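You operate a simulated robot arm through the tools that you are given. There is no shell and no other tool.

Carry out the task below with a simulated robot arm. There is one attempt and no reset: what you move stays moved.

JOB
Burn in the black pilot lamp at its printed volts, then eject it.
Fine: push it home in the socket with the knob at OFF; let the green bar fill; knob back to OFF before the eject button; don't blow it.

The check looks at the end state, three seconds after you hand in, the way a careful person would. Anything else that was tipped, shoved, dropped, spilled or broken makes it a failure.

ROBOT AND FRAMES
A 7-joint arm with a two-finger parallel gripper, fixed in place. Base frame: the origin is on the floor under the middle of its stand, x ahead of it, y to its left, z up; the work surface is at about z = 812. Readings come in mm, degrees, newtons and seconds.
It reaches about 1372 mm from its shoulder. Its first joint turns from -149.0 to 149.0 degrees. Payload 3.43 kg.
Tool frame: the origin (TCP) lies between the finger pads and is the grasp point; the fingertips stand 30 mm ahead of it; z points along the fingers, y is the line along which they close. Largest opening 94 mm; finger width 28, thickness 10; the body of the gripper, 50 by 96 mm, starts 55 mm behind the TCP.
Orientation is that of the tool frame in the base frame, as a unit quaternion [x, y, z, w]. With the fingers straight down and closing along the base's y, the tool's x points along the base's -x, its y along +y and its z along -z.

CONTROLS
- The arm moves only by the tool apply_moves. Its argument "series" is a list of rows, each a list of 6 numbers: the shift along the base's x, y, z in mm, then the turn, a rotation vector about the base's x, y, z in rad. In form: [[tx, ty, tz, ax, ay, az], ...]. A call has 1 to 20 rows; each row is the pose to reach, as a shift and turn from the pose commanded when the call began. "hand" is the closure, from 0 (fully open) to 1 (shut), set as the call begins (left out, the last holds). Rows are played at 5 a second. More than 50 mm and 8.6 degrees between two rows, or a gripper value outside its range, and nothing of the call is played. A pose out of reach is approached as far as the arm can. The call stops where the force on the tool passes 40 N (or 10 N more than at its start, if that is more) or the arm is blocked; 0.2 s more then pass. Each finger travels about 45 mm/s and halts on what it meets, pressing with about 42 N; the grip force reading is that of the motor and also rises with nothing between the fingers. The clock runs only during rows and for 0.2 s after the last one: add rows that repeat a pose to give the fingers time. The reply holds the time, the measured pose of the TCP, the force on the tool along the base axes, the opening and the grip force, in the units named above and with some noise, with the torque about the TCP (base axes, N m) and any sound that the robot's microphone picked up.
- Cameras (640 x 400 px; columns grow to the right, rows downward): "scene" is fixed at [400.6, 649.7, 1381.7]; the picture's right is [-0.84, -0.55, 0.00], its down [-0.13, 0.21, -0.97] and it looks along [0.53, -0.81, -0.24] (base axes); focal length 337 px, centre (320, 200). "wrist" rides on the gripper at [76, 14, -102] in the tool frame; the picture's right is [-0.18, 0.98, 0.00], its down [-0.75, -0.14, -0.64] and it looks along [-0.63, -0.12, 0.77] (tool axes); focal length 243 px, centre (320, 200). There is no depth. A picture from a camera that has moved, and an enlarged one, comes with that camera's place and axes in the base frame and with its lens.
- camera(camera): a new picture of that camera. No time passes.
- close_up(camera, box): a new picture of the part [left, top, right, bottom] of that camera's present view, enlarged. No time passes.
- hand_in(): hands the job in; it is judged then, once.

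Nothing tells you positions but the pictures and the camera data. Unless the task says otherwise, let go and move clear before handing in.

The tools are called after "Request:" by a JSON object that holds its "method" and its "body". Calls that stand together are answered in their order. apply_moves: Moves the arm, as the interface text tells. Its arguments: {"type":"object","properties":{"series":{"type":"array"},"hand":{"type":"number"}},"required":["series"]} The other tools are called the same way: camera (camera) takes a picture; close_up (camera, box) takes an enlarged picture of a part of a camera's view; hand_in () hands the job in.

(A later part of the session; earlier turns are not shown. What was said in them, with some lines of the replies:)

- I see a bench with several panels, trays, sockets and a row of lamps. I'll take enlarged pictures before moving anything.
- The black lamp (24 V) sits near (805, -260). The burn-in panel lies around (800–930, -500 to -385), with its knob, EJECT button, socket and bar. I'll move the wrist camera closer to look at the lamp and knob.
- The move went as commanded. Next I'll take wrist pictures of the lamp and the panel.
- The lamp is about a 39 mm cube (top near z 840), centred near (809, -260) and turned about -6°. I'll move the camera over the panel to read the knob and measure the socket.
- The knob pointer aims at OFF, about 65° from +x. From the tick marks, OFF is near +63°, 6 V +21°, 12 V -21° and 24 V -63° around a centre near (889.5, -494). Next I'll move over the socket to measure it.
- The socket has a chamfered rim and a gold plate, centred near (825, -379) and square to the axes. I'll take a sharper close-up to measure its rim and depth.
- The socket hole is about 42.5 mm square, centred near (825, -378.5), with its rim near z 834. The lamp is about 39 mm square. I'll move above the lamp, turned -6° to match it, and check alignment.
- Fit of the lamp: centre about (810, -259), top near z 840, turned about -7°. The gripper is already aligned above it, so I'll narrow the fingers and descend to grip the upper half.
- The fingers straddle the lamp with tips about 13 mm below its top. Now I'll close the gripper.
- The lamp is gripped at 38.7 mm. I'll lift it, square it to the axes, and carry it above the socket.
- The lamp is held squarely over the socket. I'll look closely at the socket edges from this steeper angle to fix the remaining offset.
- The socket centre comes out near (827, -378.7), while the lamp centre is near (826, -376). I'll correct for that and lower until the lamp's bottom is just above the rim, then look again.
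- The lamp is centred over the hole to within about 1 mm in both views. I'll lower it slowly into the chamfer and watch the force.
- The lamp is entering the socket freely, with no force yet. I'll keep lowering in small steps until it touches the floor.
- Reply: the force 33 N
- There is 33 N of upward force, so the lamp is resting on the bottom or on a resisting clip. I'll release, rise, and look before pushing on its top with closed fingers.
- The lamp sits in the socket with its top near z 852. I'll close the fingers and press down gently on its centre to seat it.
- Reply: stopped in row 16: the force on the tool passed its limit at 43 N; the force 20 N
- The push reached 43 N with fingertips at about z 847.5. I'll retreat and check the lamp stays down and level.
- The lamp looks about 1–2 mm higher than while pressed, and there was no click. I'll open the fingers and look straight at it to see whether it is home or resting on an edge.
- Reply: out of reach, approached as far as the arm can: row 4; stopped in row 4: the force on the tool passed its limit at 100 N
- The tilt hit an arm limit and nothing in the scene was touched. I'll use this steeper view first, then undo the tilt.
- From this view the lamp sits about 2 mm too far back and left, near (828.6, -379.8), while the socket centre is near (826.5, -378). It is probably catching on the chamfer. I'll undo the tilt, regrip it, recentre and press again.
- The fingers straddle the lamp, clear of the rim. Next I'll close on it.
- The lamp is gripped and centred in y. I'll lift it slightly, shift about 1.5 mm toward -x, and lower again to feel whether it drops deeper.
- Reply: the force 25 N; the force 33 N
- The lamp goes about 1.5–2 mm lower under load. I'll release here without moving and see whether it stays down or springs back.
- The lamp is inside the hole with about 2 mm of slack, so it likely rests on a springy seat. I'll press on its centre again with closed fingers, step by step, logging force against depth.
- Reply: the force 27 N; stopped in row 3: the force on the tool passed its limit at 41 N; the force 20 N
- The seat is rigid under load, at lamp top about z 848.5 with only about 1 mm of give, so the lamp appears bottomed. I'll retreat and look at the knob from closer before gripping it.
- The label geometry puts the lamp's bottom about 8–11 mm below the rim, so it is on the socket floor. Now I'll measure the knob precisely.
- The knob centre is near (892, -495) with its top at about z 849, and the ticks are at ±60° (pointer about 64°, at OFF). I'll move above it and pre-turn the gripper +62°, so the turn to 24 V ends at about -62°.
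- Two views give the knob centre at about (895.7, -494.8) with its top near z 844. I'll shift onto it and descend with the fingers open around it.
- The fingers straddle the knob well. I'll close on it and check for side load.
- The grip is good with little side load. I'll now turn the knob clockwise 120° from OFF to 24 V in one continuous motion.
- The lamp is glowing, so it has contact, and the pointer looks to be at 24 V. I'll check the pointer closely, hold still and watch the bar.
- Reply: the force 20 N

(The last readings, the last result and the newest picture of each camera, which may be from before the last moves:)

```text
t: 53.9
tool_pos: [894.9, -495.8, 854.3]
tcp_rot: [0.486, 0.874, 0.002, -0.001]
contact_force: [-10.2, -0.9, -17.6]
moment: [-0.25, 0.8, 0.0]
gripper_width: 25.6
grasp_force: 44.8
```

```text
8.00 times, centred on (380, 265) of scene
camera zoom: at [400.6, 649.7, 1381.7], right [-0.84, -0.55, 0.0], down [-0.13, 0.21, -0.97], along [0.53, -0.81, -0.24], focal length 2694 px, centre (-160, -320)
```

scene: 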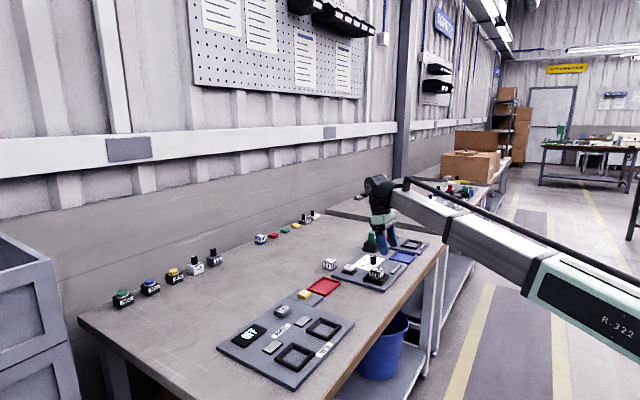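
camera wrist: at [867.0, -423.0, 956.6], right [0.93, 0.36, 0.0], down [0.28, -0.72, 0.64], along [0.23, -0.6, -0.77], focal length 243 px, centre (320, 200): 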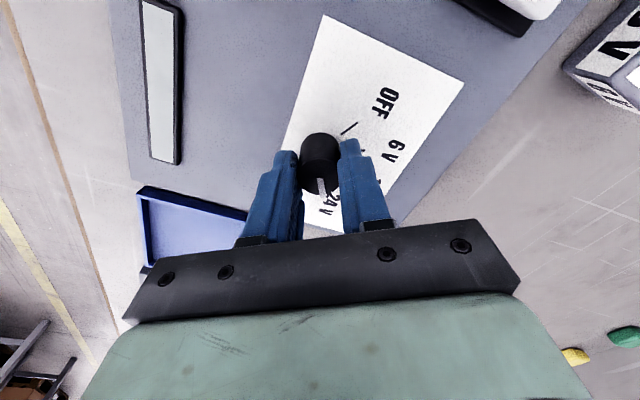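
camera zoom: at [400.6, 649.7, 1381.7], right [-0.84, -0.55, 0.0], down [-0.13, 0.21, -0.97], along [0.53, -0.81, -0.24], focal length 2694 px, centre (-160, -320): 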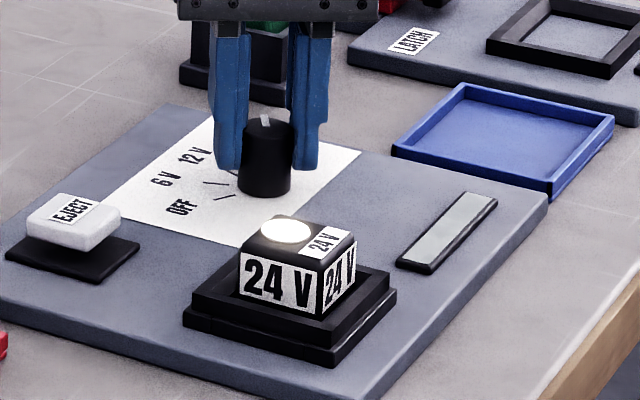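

Request:
{"method": "close_up", "body": {"camera": "scene", "box": [386, 260, 410, 278]}}

Request:
{"method": "apply_moves", "body": {"series": [[0, 0, 0, 0, 0, 0], [0, 0, 0, 0, 0, 0], [0, 0, 0, 0, 0, 0], [0, 0, 0, 0, 0, 0], [0, 0, 0, 0, 0, 0], [0, 0, 0, 0, 0, 0], [0, 0, 0, 0, 0, 0], [0, 0, 0, 0, 0, 0], [0, 0, 0, 0, 0, 0], [0, 0, 0, 0, 0, 0]]}}

Request:
{"method": "close_up", "body": {"camera": "scene", "box": [386, 260, 410, 278]}}

Request:
{"method": "close_up", "body": {"camera": "scene", "box": [352, 255, 416, 295]}}

```text
16.00 times, centred on (398, 269) of scene
camera zoom: at [400.6, 649.7, 1381.7], right [-0.84, -0.55, 0.0], down [-0.13, 0.21, -0.97], along [0.53, -0.81, -0.24], focal length 5389 px, centre (-928, -904)
```

zoom: 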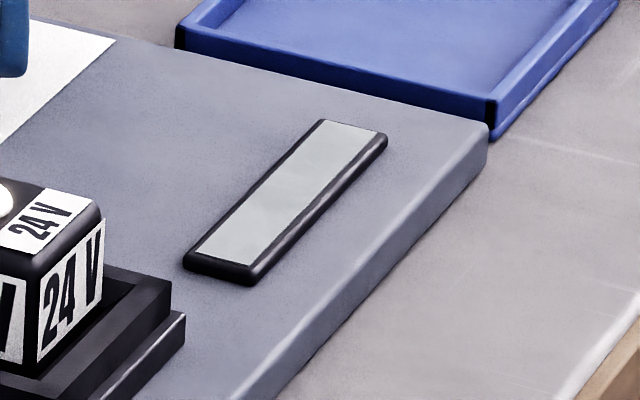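

```text
t: 56.1
tool_pos: [894.4, -495.4, 853.3]
tcp_rot: [0.486, 0.874, 0.001, -0.001]
contact_force: [-14.2, -1.5, -18.7]
moment: [-0.44, 0.79, 0.08]
gripper_width: 25.4
grasp_force: 44.9
```

```text
16.00 times, centred on (398, 269) of scene
camera zoom: at [400.6, 649.7, 1381.7], right [-0.84, -0.55, 0.0], down [-0.13, 0.21, -0.97], along [0.53, -0.81, -0.24], focal length 5389 px, centre (-928, -904)
```

zoom: 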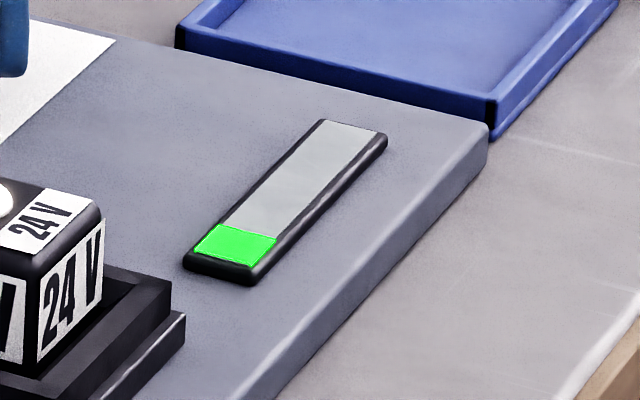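

```text
10.00 times, centred on (384, 275) of scene
camera zoom: at [400.6, 649.7, 1381.7], right [-0.84, -0.55, 0.0], down [-0.13, 0.21, -0.97], along [0.53, -0.81, -0.24], focal length 3368 px, centre (-320, -550)
```

zoom: 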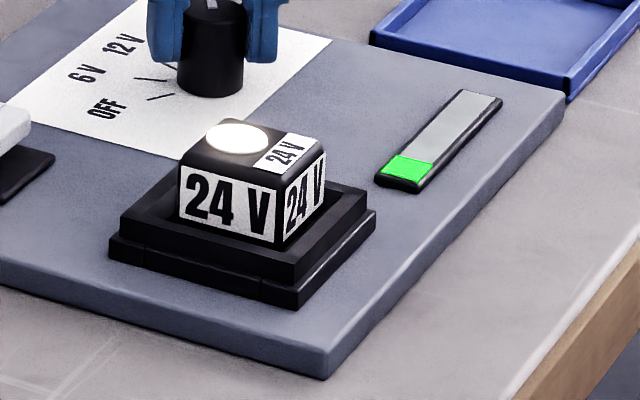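

The bar is filling, about a quarter so far, and the lamp is lit. I'll ease the built-up side load slightly and keep holding.

Request:
{"method": "apply_moves", "body": {"series": [[-0.5, 0, -0.7, 0, 0, 0], [-1, 0, -1.4, 0, 0, 0], [-1, 0, -1.4, 0, 0, 0], [-1, 0, -1.4, 0, 0, 0], [-1, 0, -1.4, 0, 0, 0], [-1, 0, -1.4, 0, 0, 0], [-1, 0, -1.4, 0, 0, 0], [-1, 0, -1.4, 0, 0, 0], [-1, 0, -1.4, 0, 0, 0], [-1, 0, -1.4, 0, 0, 0]]}}

Request:
{"method": "close_up", "body": {"camera": "scene", "box": [352, 255, 416, 295]}}

```text
t: 58.3
tool_pos: [896.0, -494.4, 853.3]
tcp_rot: [0.486, 0.874, 0.002, 0.0]
contact_force: [16.6, -10.5, 20.7]
moment: [-0.4, 0.18, -0.01]
gripper_width: 25.8
grasp_force: 44.4
```

```text
10.00 times, centred on (384, 275) of scene
camera zoom: at [400.6, 649.7, 1381.7], right [-0.84, -0.55, 0.0], down [-0.13, 0.21, -0.97], along [0.53, -0.81, -0.24], focal length 3368 px, centre (-320, -550)
```

zoom: 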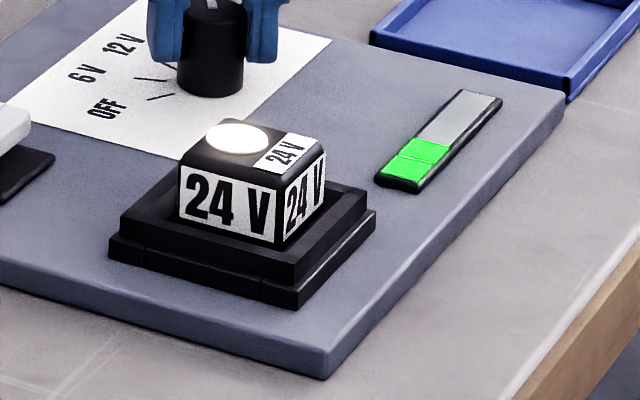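

Half full now. The correction overshot, so I'll back off halfway and keep holding.

Request:
{"method": "apply_moves", "body": {"series": [[0.3, -0.2, 0.4, 0, 0, 0], [0.5, -0.3, 0.7, 0, 0, 0], [0.5, -0.3, 0.7, 0, 0, 0], [0.5, -0.3, 0.7, 0, 0, 0], [0.5, -0.3, 0.7, 0, 0, 0], [0.5, -0.3, 0.7, 0, 0, 0], [0.5, -0.3, 0.7, 0, 0, 0], [0.5, -0.3, 0.7, 0, 0, 0], [0.5, -0.3, 0.7, 0, 0, 0], [0.5, -0.3, 0.7, 0, 0, 0]]}}

Request:
{"method": "close_up", "body": {"camera": "scene", "box": [352, 255, 416, 295]}}

```text
t: 60.5
tool_pos: [894.8, -494.9, 854.5]
tcp_rot: [0.486, 0.874, 0.002, 0.0]
contact_force: [14.3, -4.8, 8.0]
moment: [-1.0, -0.3, 0.02]
gripper_width: 25.5
grasp_force: 45.5
```

```text
10.00 times, centred on (384, 275) of scene
camera zoom: at [400.6, 649.7, 1381.7], right [-0.84, -0.55, 0.0], down [-0.13, 0.21, -0.97], along [0.53, -0.81, -0.24], focal length 3368 px, centre (-320, -550)
```

zoom: 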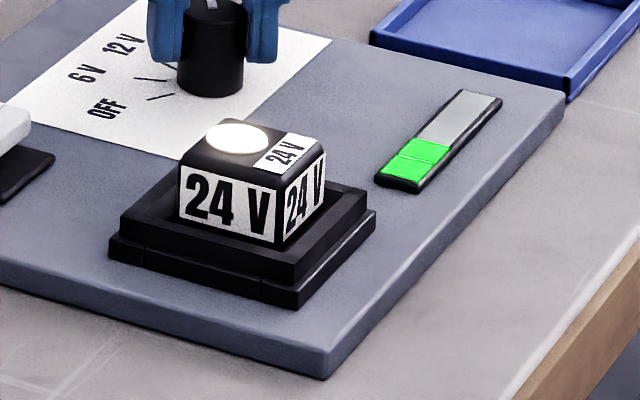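

Still half full, and the pointer remains at 24 V. I'll keep holding.

Request:
{"method": "apply_moves", "body": {"series": [[0.2, 0, 0.2, 0, 0, 0], [0.2, 0, 0.2, 0, 0, 0], [0.2, 0, 0.2, 0, 0, 0], [0.2, 0, 0.2, 0, 0, 0], [0.2, 0, 0.2, 0, 0, 0], [0.2, 0, 0.2, 0, 0, 0], [0.2, 0, 0.2, 0, 0, 0], [0.2, 0, 0.2, 0, 0, 0], [0.2, 0, 0.2, 0, 0, 0], [0.2, 0, 0.2, 0, 0, 0]]}}

Request:
{"method": "close_up", "body": {"camera": "scene", "box": [352, 255, 416, 295]}}

Request:
{"method": "close_up", "body": {"camera": "wrist", "box": [264, 110, 376, 220]}}

```text
t: 62.7
tool_pos: [895.3, -495.0, 854.3]
tcp_rot: [0.486, 0.874, 0.003, 0.0]
contact_force: [14.1, -1.7, 4.8]
moment: [-0.64, -0.13, 0.02]
gripper_width: 25.5
grasp_force: 44.6
```

```text
10.00 times, centred on (384, 275) of scene
camera zoom: at [400.6, 649.7, 1381.7], right [-0.84, -0.55, 0.0], down [-0.13, 0.21, -0.97], along [0.53, -0.81, -0.24], focal length 3368 px, centre (-320, -550)
```

zoom: 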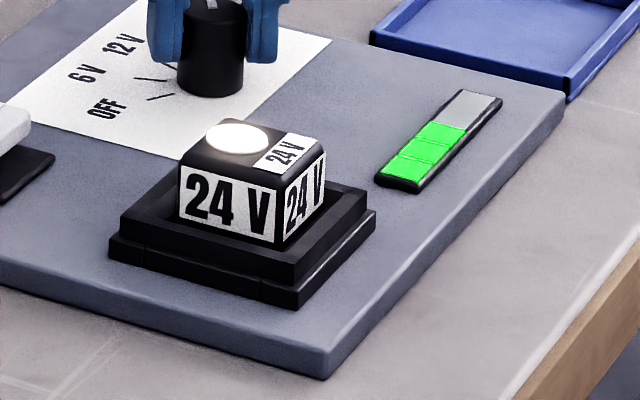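

```text
3.64 times, centred on (320, 165) of wrist
camera zoom: at [866.6, -422.9, 956.5], right [0.93, 0.36, 0.0], down [0.28, -0.72, 0.64], along [0.23, -0.6, -0.77], focal length 882 px, centre (320, 327)
```

zoom: 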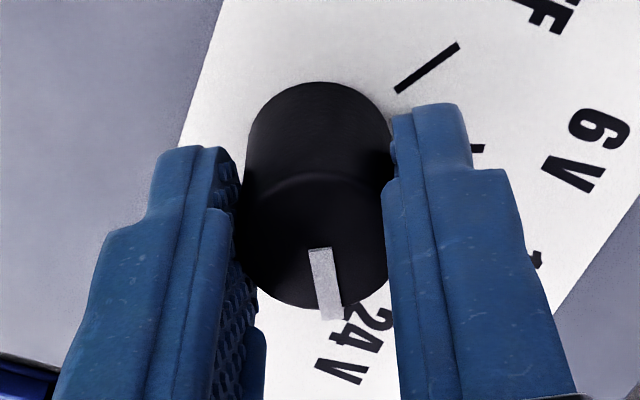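

Three of four segments are lit. I'll continue holding until the last one fills.

Request:
{"method": "apply_moves", "body": {"series": [[0.2, 0, 0, 0, 0, 0], [0.2, 0, 0, 0, 0, 0], [0.2, 0, 0, 0, 0, 0], [0.2, 0, 0, 0, 0, 0], [0.2, 0, 0, 0, 0, 0], [0.2, 0, 0, 0, 0, 0], [0.2, 0, 0, 0, 0, 0], [0.2, 0, 0, 0, 0, 0], [0.2, 0, 0, 0, 0, 0], [0.2, 0, 0, 0, 0, 0]]}}

Request:
{"method": "close_up", "body": {"camera": "scene", "box": [352, 255, 416, 295]}}

```text
t: 64.9
tool_pos: [894.4, -494.4, 853.3]
tcp_rot: [0.485, 0.874, 0.002, -0.001]
contact_force: [15.4, -0.6, 3.0]
moment: [-0.29, 0.09, 0.01]
gripper_width: 25.8
grasp_force: 44.7
```

```text
10.00 times, centred on (384, 275) of scene
camera zoom: at [400.6, 649.7, 1381.7], right [-0.84, -0.55, 0.0], down [-0.13, 0.21, -0.97], along [0.53, -0.81, -0.24], focal length 3368 px, centre (-320, -550)
```

zoom: 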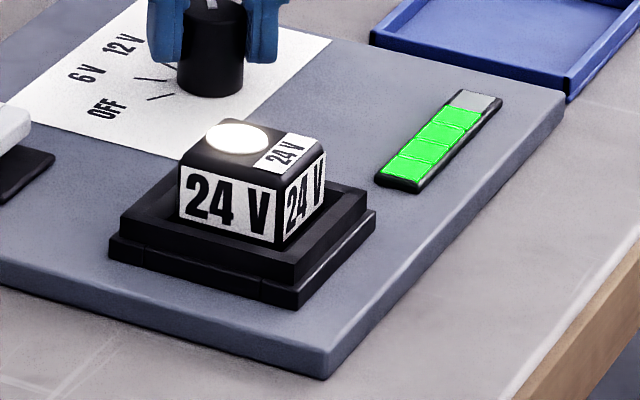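

Four of five segments are lit and one is left. I'll keep holding.

Request:
{"method": "apply_moves", "body": {"series": [[0, 0, 0, 0, 0, 0], [0, 0, 0, 0, 0, 0], [0, 0, 0, 0, 0, 0], [0, 0, 0, 0, 0, 0], [0, 0, 0, 0, 0, 0], [0, 0, 0, 0, 0, 0], [0, 0, 0, 0, 0, 0], [0, 0, 0, 0, 0, 0], [0, 0, 0, 0, 0, 0], [0, 0, 0, 0, 0, 0]]}}

Request:
{"method": "close_up", "body": {"camera": "scene", "box": [352, 255, 416, 295]}}

```text
t: 67.1
tool_pos: [894.4, -496.0, 853.8]
tcp_rot: [0.486, 0.874, 0.002, -0.001]
contact_force: [16.3, 0.6, 1.4]
moment: [-0.28, 0.1, 0.0]
gripper_width: 25.6
grasp_force: 45.3
```

```text
10.00 times, centred on (384, 275) of scene
camera zoom: at [400.6, 649.7, 1381.7], right [-0.84, -0.55, 0.0], down [-0.13, 0.21, -0.97], along [0.53, -0.81, -0.24], focal length 3368 px, centre (-320, -550)
```

zoom: 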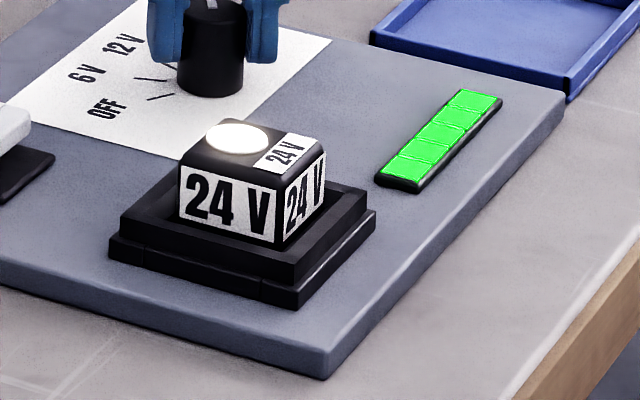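

The bar is completely full. Now I'll turn the knob back 120° to OFF.

Request:
{"method": "apply_moves", "body": {"series": [[0.3, 0, 0, 0, 0, 0.14], [0.5, 0, 0, 0, 0, 0.28], [0.5, 0, 0, 0, 0, 0.42], [0.5, 0, 0, 0, 0, 0.56], [0.5, 0, 0, 0, 0, 0.7], [0.5, 0, 0, 0, 0, 0.84], [0.5, 0, 0, 0, 0, 0.98], [0.5, 0, 0, 0, 0, 1.12], [0.5, 0, 0, 0, 0, 1.26], [0.5, 0, 0, 0, 0, 1.4], [0.5, 0, 0, 0, 0, 1.54], [0.5, 0, 0, 0, 0, 1.68], [0.5, 0, 0, 0, 0, 1.82], [0.5, 0, 0, 0, 0, 1.96], [0.5, 0, 0, 0, 0, 2.1], [0.5, 0, 0, 0, 0, 2.1]]}}

Request:
{"method": "close_up", "body": {"camera": "scene", "box": [340, 240, 420, 290]}}

Request:
{"method": "close_up", "body": {"camera": "wrist", "box": [240, 110, 400, 210]}}

```text
t: 70.5
tool_pos: [894.7, -496.3, 853.7]
tcp_rot: [-0.518, 0.856, 0.001, -0.002]
contact_force: [-4.6, 7.2, -3.7]
moment: [-0.81, -0.08, -0.24]
gripper_width: 25.4
grasp_force: 44.9
```

```text
8.00 times, centred on (380, 265) of scene
camera zoom: at [400.6, 649.7, 1381.7], right [-0.84, -0.55, 0.0], down [-0.13, 0.21, -0.97], along [0.53, -0.81, -0.24], focal length 2694 px, centre (-160, -320)
```

zoom: 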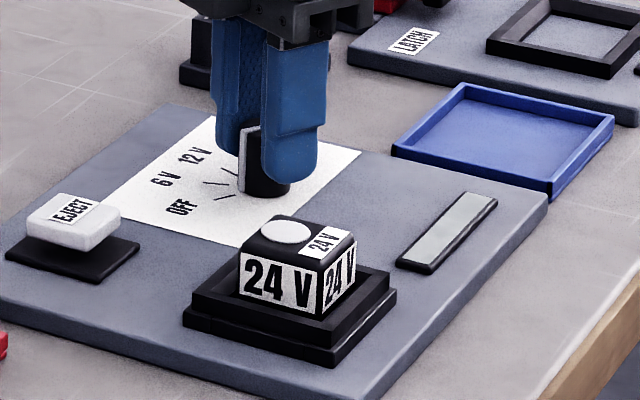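

```text
4.00 times, centred on (320, 160) of wrist
camera zoom: at [847.2, -555.3, 956.6], right [-0.78, 0.62, 0.0], down [0.48, 0.6, 0.64], along [0.39, 0.5, -0.77], focal length 970 px, centre (320, 360)
```

zoom: 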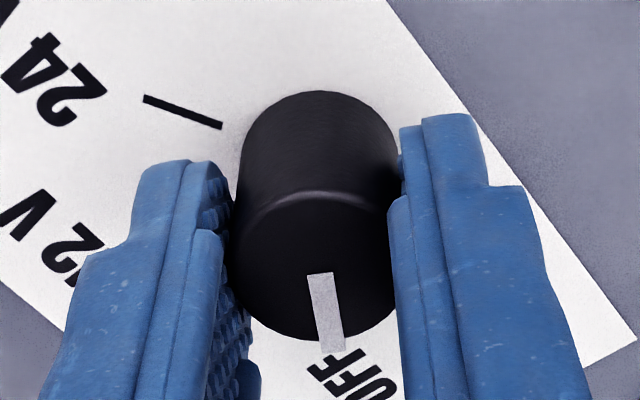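

The knob is back at OFF, the lamp is dark and the bar has reset. I'll open the fingers and lift clear of the knob.

Request:
{"method": "apply_moves", "body": {"series": [[0, 0, 0, 0, 0, 0], [0, 0, 0, 0, 0, 0], [0, 0, 0, 0, 0, 0], [0, 0, 20, 0, 0, 0], [0, 0, 45, 0, 0, 0], [0, 0, 75, 0, 0, 0], [0, 0, 105, 0, 0, 0], [0, 0, 105, 0, 0, 0]], "hand": 0.45}}

Request:
{"method": "close_up", "body": {"camera": "scene", "box": [340, 240, 420, 290]}}

Request:
{"method": "camera", "body": {"camera": "wrist"}}

Request:
{"method": "close_up", "body": {"camera": "wrist", "box": [264, 70, 376, 140]}}

```text
t: 72.3
tool_pos: [895.7, -495.7, 959.0]
tcp_rot: [-0.516, 0.856, 0.001, -0.003]
contact_force: [-1.2, -0.2, 0.9]
moment: [0.01, -0.03, 0.0]
gripper_width: 52.0
grasp_force: 0.1
```

```text
8.00 times, centred on (380, 265) of scene
camera zoom: at [400.6, 649.7, 1381.7], right [-0.84, -0.55, 0.0], down [-0.13, 0.21, -0.97], along [0.53, -0.81, -0.24], focal length 2694 px, centre (-160, -320)
```

zoom: 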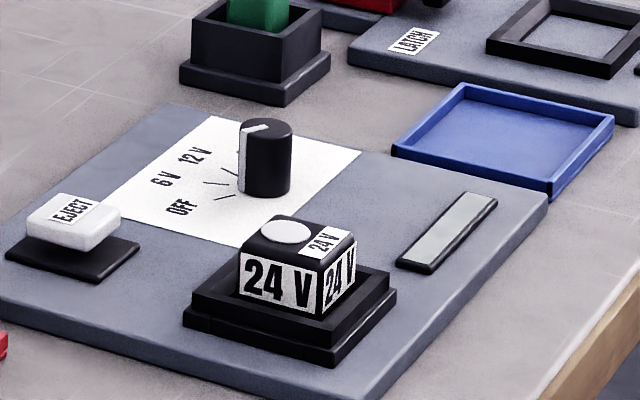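

```text
taken
camera wrist: at [846.9, -555.7, 1061.7], right [-0.78, 0.62, 0.0], down [0.48, 0.6, 0.64], along [0.4, 0.5, -0.77], focal length 243 px, centre (320, 200)
```

wrist: 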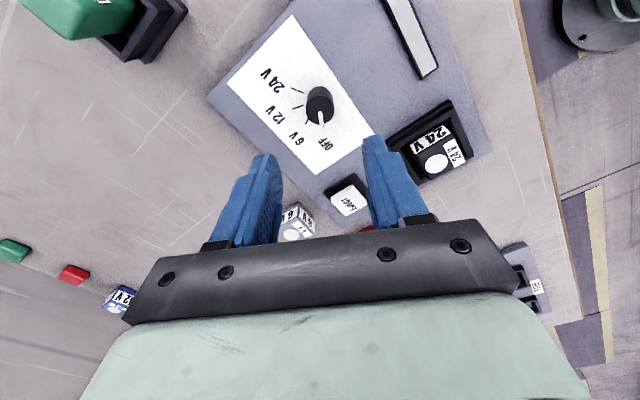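

```text
5.71 times, centred on (320, 105) of wrist
camera zoom: at [846.9, -555.7, 1061.7], right [-0.78, 0.62, 0.0], down [0.48, 0.6, 0.64], along [0.4, 0.5, -0.77], focal length 1386 px, centre (320, 743)
```

zoom: 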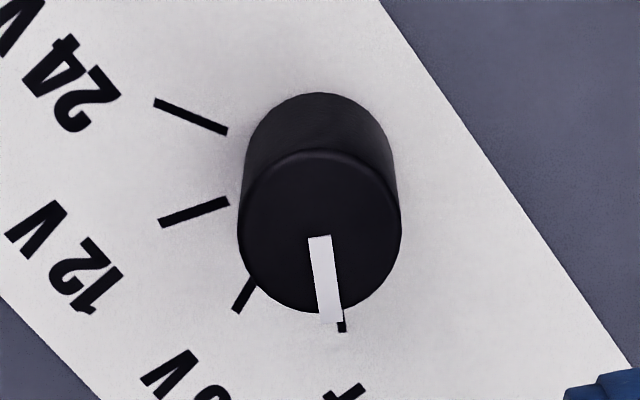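

The pointer lines up with the OFF tick. Next is the EJECT button, so I'll locate it precisely.

Request:
{"method": "close_up", "body": {"camera": "wrist", "box": [296, 165, 392, 225]}}

Request:
{"method": "close_up", "body": {"camera": "scene", "box": [324, 250, 372, 280]}}

```text
6.67 times, centred on (344, 195) of wrist
camera zoom: at [846.9, -555.7, 1061.7], right [-0.78, 0.62, 0.0], down [0.48, 0.6, 0.64], along [0.4, 0.5, -0.77], focal length 1618 px, centre (160, 233)
```

zoom: 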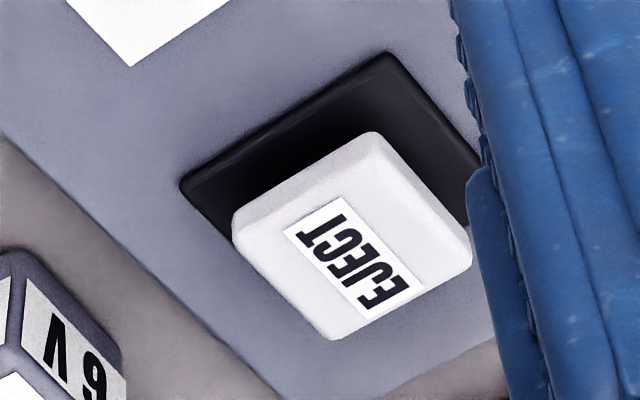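

```text
13.33 times, centred on (348, 265) of scene
camera zoom: at [400.6, 649.7, 1381.7], right [-0.84, -0.55, 0.0], down [-0.13, 0.21, -0.97], along [0.53, -0.81, -0.24], focal length 4491 px, centre (-53, -667)
```

zoom: 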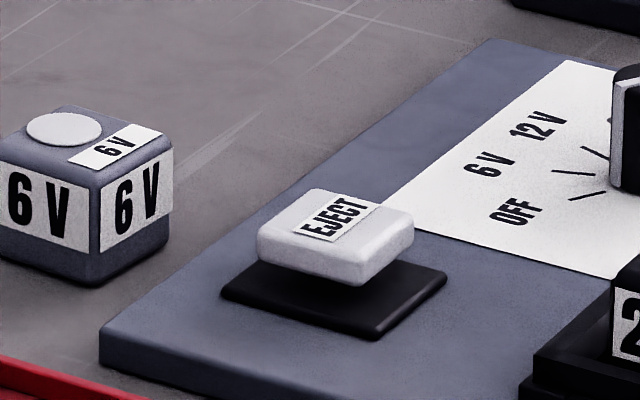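

Request:
{"method": "apply_moves", "body": {"series": [[12, 30, 0, 0, 0, 0], [24, 60, 0, 0, 0, 0], [36, 90, 0, 0, 0, 0], [44, 115, 0, 0, 0, 0], [44, 115, -20, 0, 0, 0], [44, 115, -20, 0, 0, 0], [44, 115, -20, 0, 0, 0]]}}

Request:
{"method": "close_up", "body": {"camera": "wrist", "box": [256, 70, 384, 150]}}

Request:
{"method": "close_up", "body": {"camera": "scene", "box": [310, 225, 420, 295]}}

```text
t: 73.9
tool_pos: [939.5, -380.5, 938.3]
tcp_rot: [-0.517, 0.856, 0.0, -0.003]
contact_force: [0.9, 0.5, 0.7]
moment: [0.04, -0.01, -0.01]
gripper_width: 51.5
grasp_force: 0.0
```

```text
5.00 times, centred on (320, 110) of wrist
camera zoom: at [892.1, -441.1, 1041.5], right [-0.78, 0.62, 0.0], down [0.48, 0.6, 0.64], along [0.4, 0.5, -0.77], focal length 1213 px, centre (320, 650)
```

zoom: 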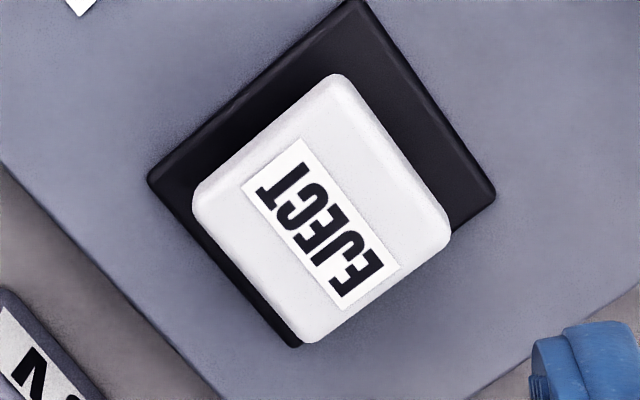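

```text
5.71 times, centred on (365, 260) of scene
camera zoom: at [400.6, 649.7, 1381.7], right [-0.84, -0.55, 0.0], down [-0.13, 0.21, -0.97], along [0.53, -0.81, -0.24], focal length 1925 px, centre (63, -143)
```

zoom: 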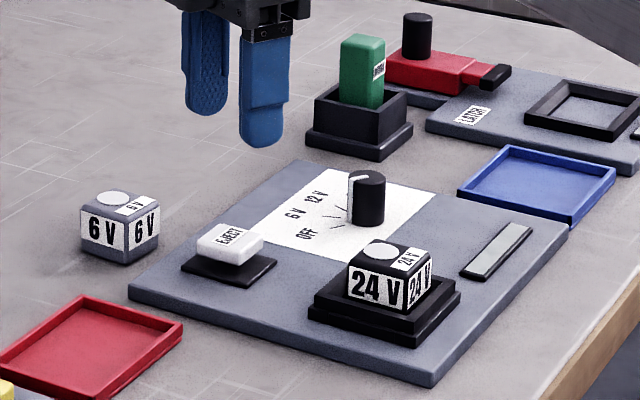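

The button top is centred near (941, -379). I'll close the fingers, move onto it and descend to just above.

Request:
{"method": "apply_moves", "body": {"series": [[1, 1.3, 0, 0, 0, 0], [1, 1.3, 0, 0, 0, 0], [1, 1.3, 0, 0, 0, 0], [1, 1.3, -20, 0, 0, 0], [1, 1.3, -40, 0, 0, 0], [1, 1.3, -55, 0, 0, 0], [1, 1.3, -68, 0, 0, 0], [1, 1.3, -68, 0, 0, 0]], "hand": 1}}

Request:
{"method": "close_up", "body": {"camera": "scene", "box": [320, 245, 400, 295]}}

Request:
{"method": "close_up", "body": {"camera": "wrist", "box": [240, 110, 400, 210]}}

```text
t: 75.7
tool_pos: [941.1, -377.5, 871.3]
tcp_rot: [-0.516, 0.857, -0.001, -0.002]
contact_force: [-0.2, 0.6, -0.3]
moment: [0.0, 0.02, 0.0]
gripper_width: 0.1
grasp_force: 32.4
```

```text
8.00 times, centred on (360, 270) of scene
camera zoom: at [400.6, 649.7, 1381.7], right [-0.84, -0.55, 0.0], down [-0.13, 0.21, -0.97], along [0.53, -0.81, -0.24], focal length 2694 px, centre (0, -360)
```

zoom: 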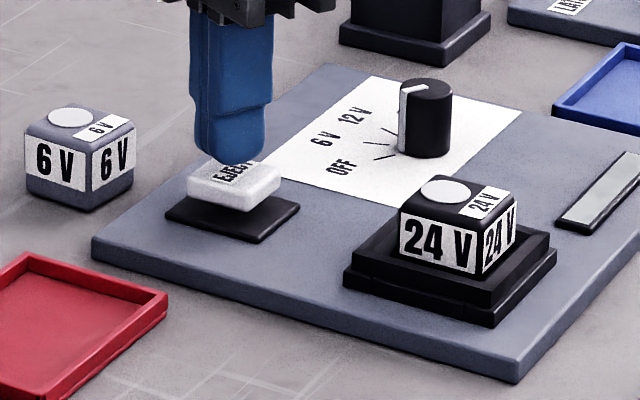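

```text
4.00 times, centred on (320, 160) of wrist
camera zoom: at [893.4, -437.9, 974.1], right [-0.78, 0.62, 0.0], down [0.48, 0.6, 0.64], along [0.4, 0.5, -0.77], focal length 970 px, centre (320, 360)
```

zoom: 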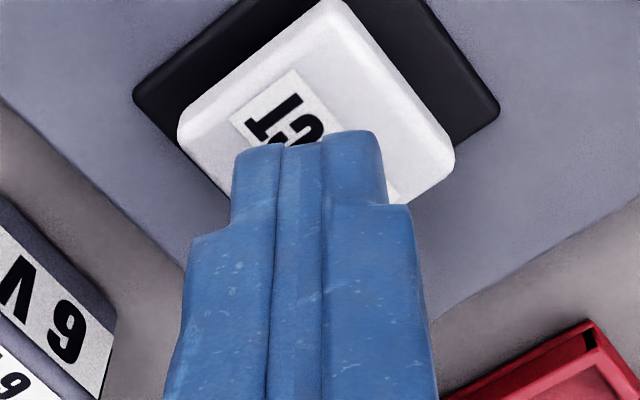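

Request:
{"method": "apply_moves", "body": {"series": [[0, 0, -2, 0, 0, 0], [0, 0, -4, 0, 0, 0], [0, 0, -6, 0, 0, 0], [0, 0, -8, 0, 0, 0], [0, 0, -10, 0, 0, 0], [0, 0, -12, 0, 0, 0]]}}

Request:
{"method": "close_up", "body": {"camera": "scene", "box": [320, 245, 400, 295]}}

```text
t: 77.1
tool_pos: [938.7, -379.2, 859.1]
tcp_rot: [-0.516, 0.856, -0.001, -0.003]
contact_force: [0.5, -0.8, -0.9]
moment: [-0.02, -0.03, 0.03]
gripper_width: 0.0
grasp_force: 33.6
```

```text
8.00 times, centred on (360, 270) of scene
camera zoom: at [400.6, 649.7, 1381.7], right [-0.84, -0.55, 0.0], down [-0.13, 0.21, -0.97], along [0.53, -0.81, -0.24], focal length 2694 px, centre (0, -360)
```

zoom: 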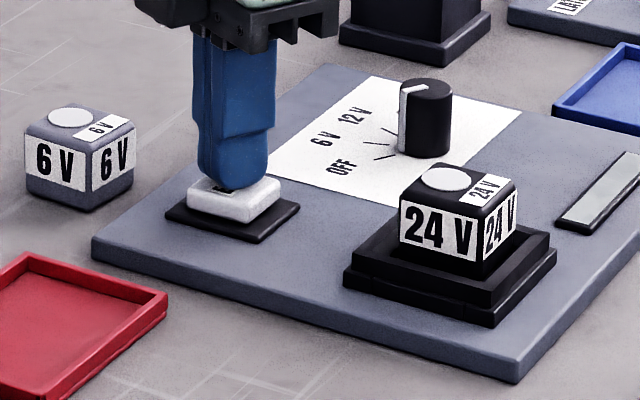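

The lamp appears to have risen, so the button has moved with hardly any force. I'll look closely before going further.

Request:
{"method": "close_up", "body": {"camera": "scene", "box": [360, 264, 392, 284]}}

Request:
{"method": "close_up", "body": {"camera": "scene", "box": [330, 255, 370, 280]}}

```text
16.00 times, centred on (376, 274) of scene
camera zoom: at [400.6, 649.7, 1381.7], right [-0.84, -0.55, 0.0], down [-0.13, 0.21, -0.97], along [0.53, -0.81, -0.24], focal length 5389 px, centre (-576, -984)
```

zoom: 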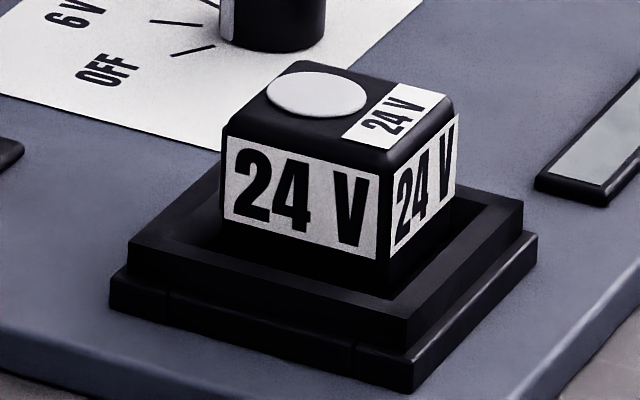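

```text
16.00 times, centred on (350, 268) of scene
camera zoom: at [400.6, 649.7, 1381.7], right [-0.84, -0.55, 0.0], down [-0.13, 0.21, -0.97], along [0.53, -0.81, -0.24], focal length 5389 px, centre (-160, -880)
```

zoom: 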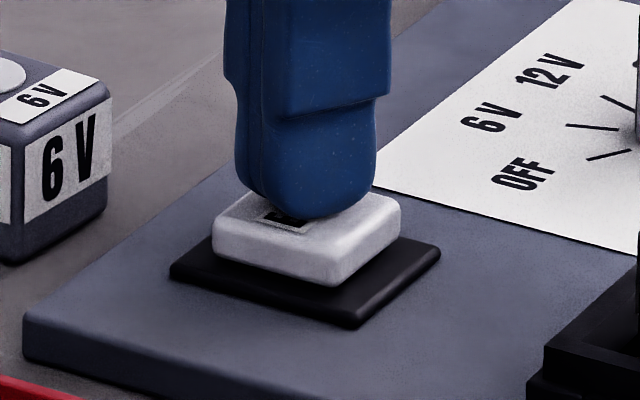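

The lamp has popped up about 6 mm. I'll press a little further to be sure the button is fully in, then release it.

Request:
{"method": "apply_moves", "body": {"series": [[0, 0, -1, 0, 0, 0], [0, 0, -2, 0, 0, 0], [0, 0, -3, 0, 0, 0], [0, 0, -3, 0, 0, 0]]}}

Request:
{"method": "close_up", "body": {"camera": "scene", "box": [320, 245, 400, 295]}}

```text
t: 78.1
tool_pos: [940.6, -378.1, 858.0]
tcp_rot: [-0.516, 0.856, 0.0, -0.003]
contact_force: [4.3, -0.4, 9.8]
moment: [0.01, -0.14, 0.0]
gripper_width: 0.0
grasp_force: 33.7
```

```text
8.00 times, centred on (360, 270) of scene
camera zoom: at [400.6, 649.7, 1381.7], right [-0.84, -0.55, 0.0], down [-0.13, 0.21, -0.97], along [0.53, -0.81, -0.24], focal length 2694 px, centre (0, -360)
```

zoom: 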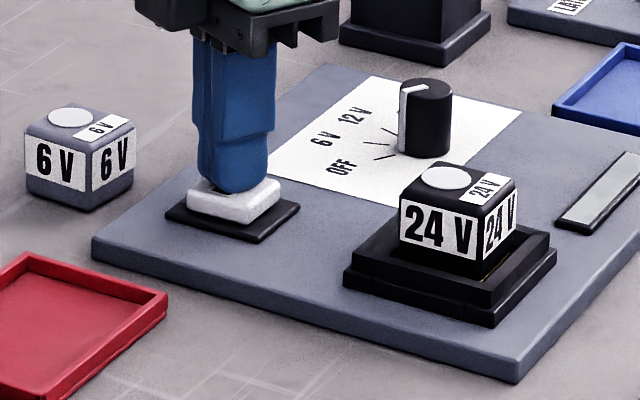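

The button is bottomed at about 10 N and the lamp is up. I'll lift off the button and check that the lamp stays ejected.

Request:
{"method": "apply_moves", "body": {"series": [[0, 0, 5, 0, 0, 0], [0, 0, 15, 0, 0, 0], [0, 0, 35, 0, 0, 0], [0, 0, 60, 0, 0, 0], [0, 0, 90, 0, 0, 0], [0, 0, 90, 0, 0, 0], [0, 0, 90, 0, 0, 0], [0, 0, 90, 0, 0, 0]]}}

Request:
{"method": "close_up", "body": {"camera": "scene", "box": [320, 245, 400, 295]}}

Request:
{"method": "close_up", "body": {"camera": "scene", "box": [360, 264, 392, 284]}}

```text
t: 79.9
tool_pos: [940.2, -378.8, 947.2]
tcp_rot: [-0.517, 0.856, 0.0, -0.002]
contact_force: [0.0, 0.2, 0.6]
moment: [0.02, 0.0, 0.0]
gripper_width: 0.1
grasp_force: 32.5
```

```text
8.00 times, centred on (360, 270) of scene
camera zoom: at [400.6, 649.7, 1381.7], right [-0.84, -0.55, 0.0], down [-0.13, 0.21, -0.97], along [0.53, -0.81, -0.24], focal length 2694 px, centre (0, -360)
```

zoom: 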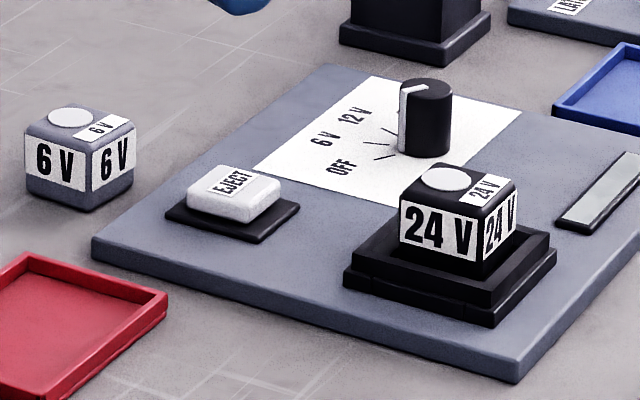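

```text
16.00 times, centred on (376, 274) of scene
camera zoom: at [400.6, 649.7, 1381.7], right [-0.84, -0.55, 0.0], down [-0.13, 0.21, -0.97], along [0.53, -0.81, -0.24], focal length 5389 px, centre (-576, -984)
```

zoom: 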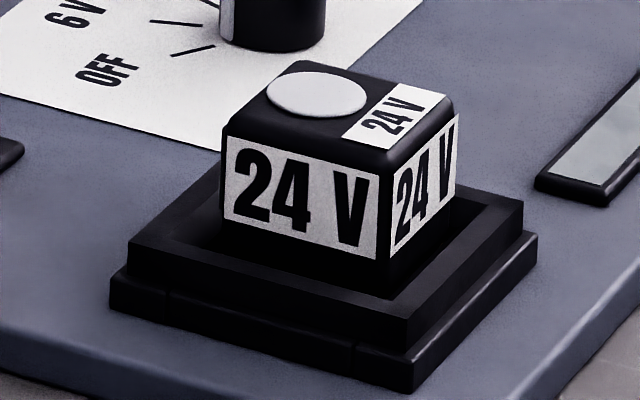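

Request:
{"method": "close_up", "body": {"camera": "scene", "box": [324, 250, 372, 280]}}

Request:
{"method": "camera", "body": {"camera": "scene"}}

```text
13.33 times, centred on (348, 265) of scene
camera zoom: at [400.6, 649.7, 1381.7], right [-0.84, -0.55, 0.0], down [-0.13, 0.21, -0.97], along [0.53, -0.81, -0.24], focal length 4491 px, centre (-53, -667)
```

zoom: 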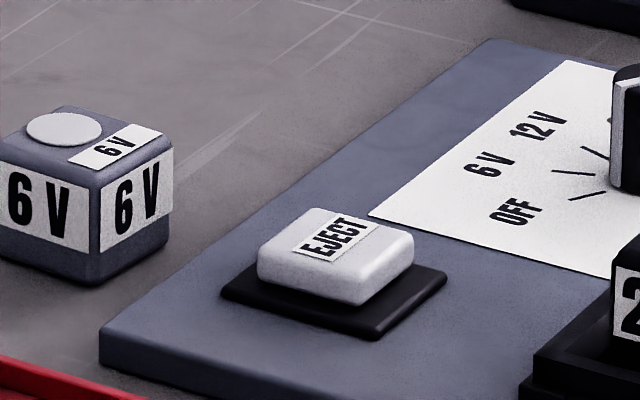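

```text
taken
```

scene: 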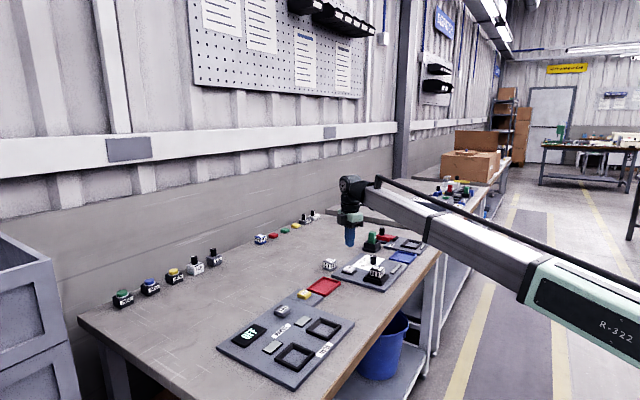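

The lamp stays up, the knob is at OFF, and nothing else has moved. I'll raise the arm clear, turn the gripper back, and do a final check.

Request:
{"method": "apply_moves", "body": {"series": [[0, 0, 30, 0, 0, 0], [0, 0, 60, 0, 0, 0], [0, 0, 95, 0, 0, -0.12], [-15, -20, 130, 0, 0, -0.24], [-30, -40, 150, 0, 0, -0.36], [-45, -60, 160, 0, 0, -0.48], [-60, -80, 170, 0, 0, -0.6], [-75, -100, 180, 0, 0, -0.72], [-90, -120, 180, 0, 0, -0.84], [-105, -140, 180, 0, 0, -0.96], [-120, -160, 180, 0, 0, -1.08], [-120, -160, 180, 0, 0, -1.08], [-120, -160, 180, 0, 0, -1.08]], "hand": 0.3}}

Request:
{"method": "close_up", "body": {"camera": "scene", "box": [320, 240, 420, 300]}}

Request:
{"method": "close_up", "body": {"camera": "scene", "box": [360, 264, 392, 284]}}

Request:
{"method": "camera", "body": {"camera": "wrist"}}

```text
t: 82.7
tool_pos: [820.8, -539.1, 1126.6]
tcp_rot: [-0.002, 1.0, 0.001, -0.003]
contact_force: [-0.4, -0.6, -0.3]
moment: [-0.01, 0.02, 0.01]
gripper_width: 65.6
grasp_force: 0.1
```

```text
6.40 times, centred on (370, 270) of scene
camera zoom: at [400.6, 649.7, 1381.7], right [-0.84, -0.55, 0.0], down [-0.13, 0.21, -0.97], along [0.53, -0.81, -0.24], focal length 2156 px, centre (0, -248)
```

zoom: 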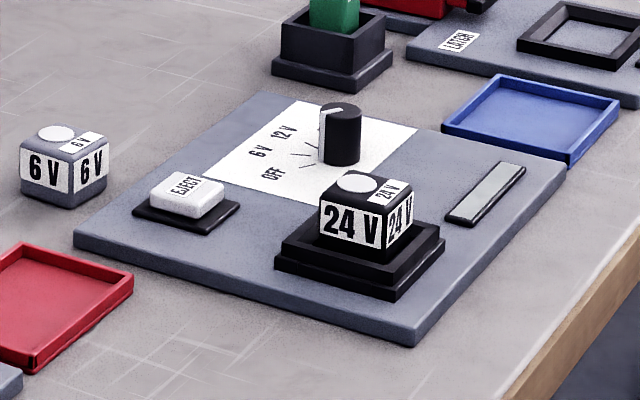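

```text
16.00 times, centred on (376, 274) of scene
camera zoom: at [400.6, 649.7, 1381.7], right [-0.84, -0.55, 0.0], down [-0.13, 0.21, -0.97], along [0.53, -0.81, -0.24], focal length 5389 px, centre (-576, -984)
```

zoom: 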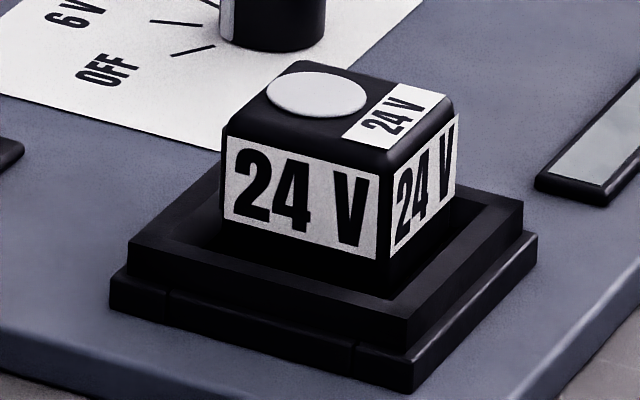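

```text
taken
camera wrist: at [744.4, -524.6, 1229.0], right [0.18, 0.98, 0.0], down [0.76, -0.14, 0.64], along [0.63, -0.11, -0.77], focal length 243 px, centre (320, 200)
```

wrist: 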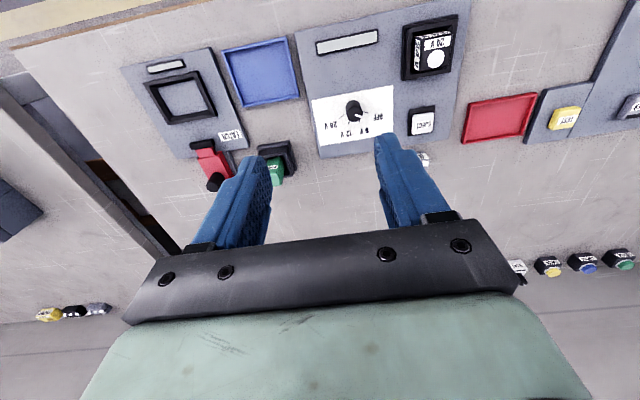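

The lamp burned in at 24 V until the bar was full. The knob is back at OFF with its pointer on the tick, and the lamp has popped up in the socket and is staying up. The arm is clear and the neighbouring items look undisturbed, so I'm handing in.

Request:
{"method": "hand_in", "body": {}}

```text
The job is handed in.
```

The black lamp was burned in at its printed 24 V and then ejected, and I've handed the job in. I don't have the check's result.

- **Seating:** I pushed the lamp into the socket with the knob at OFF. It took a second grip and a few presses of up to 43 N. It gave no click, but it lit as soon as the knob reached 24 V, so it had contact.
- **Burn-in:** The knob went from OFF through 6 V and 12 V to 24 V in one motion. I held it there until all five green segments were lit. The lamp glowed the whole time and did not blow.
- **Knob and eject:** The knob was back at OFF, with its pointer on the tick, before I pressed EJECT. The lamp popped up about 6 mm and has stayed up in the socket. The EJECT button was still sitting slightly low when I last looked at it closely.
- **Surroundings:** I saw nothing else moved or tipped. While tilting the wrist for a better look, the arm hit its own limit and the force reading spiked to 100 N; I saw no contact with anything in the pictures.
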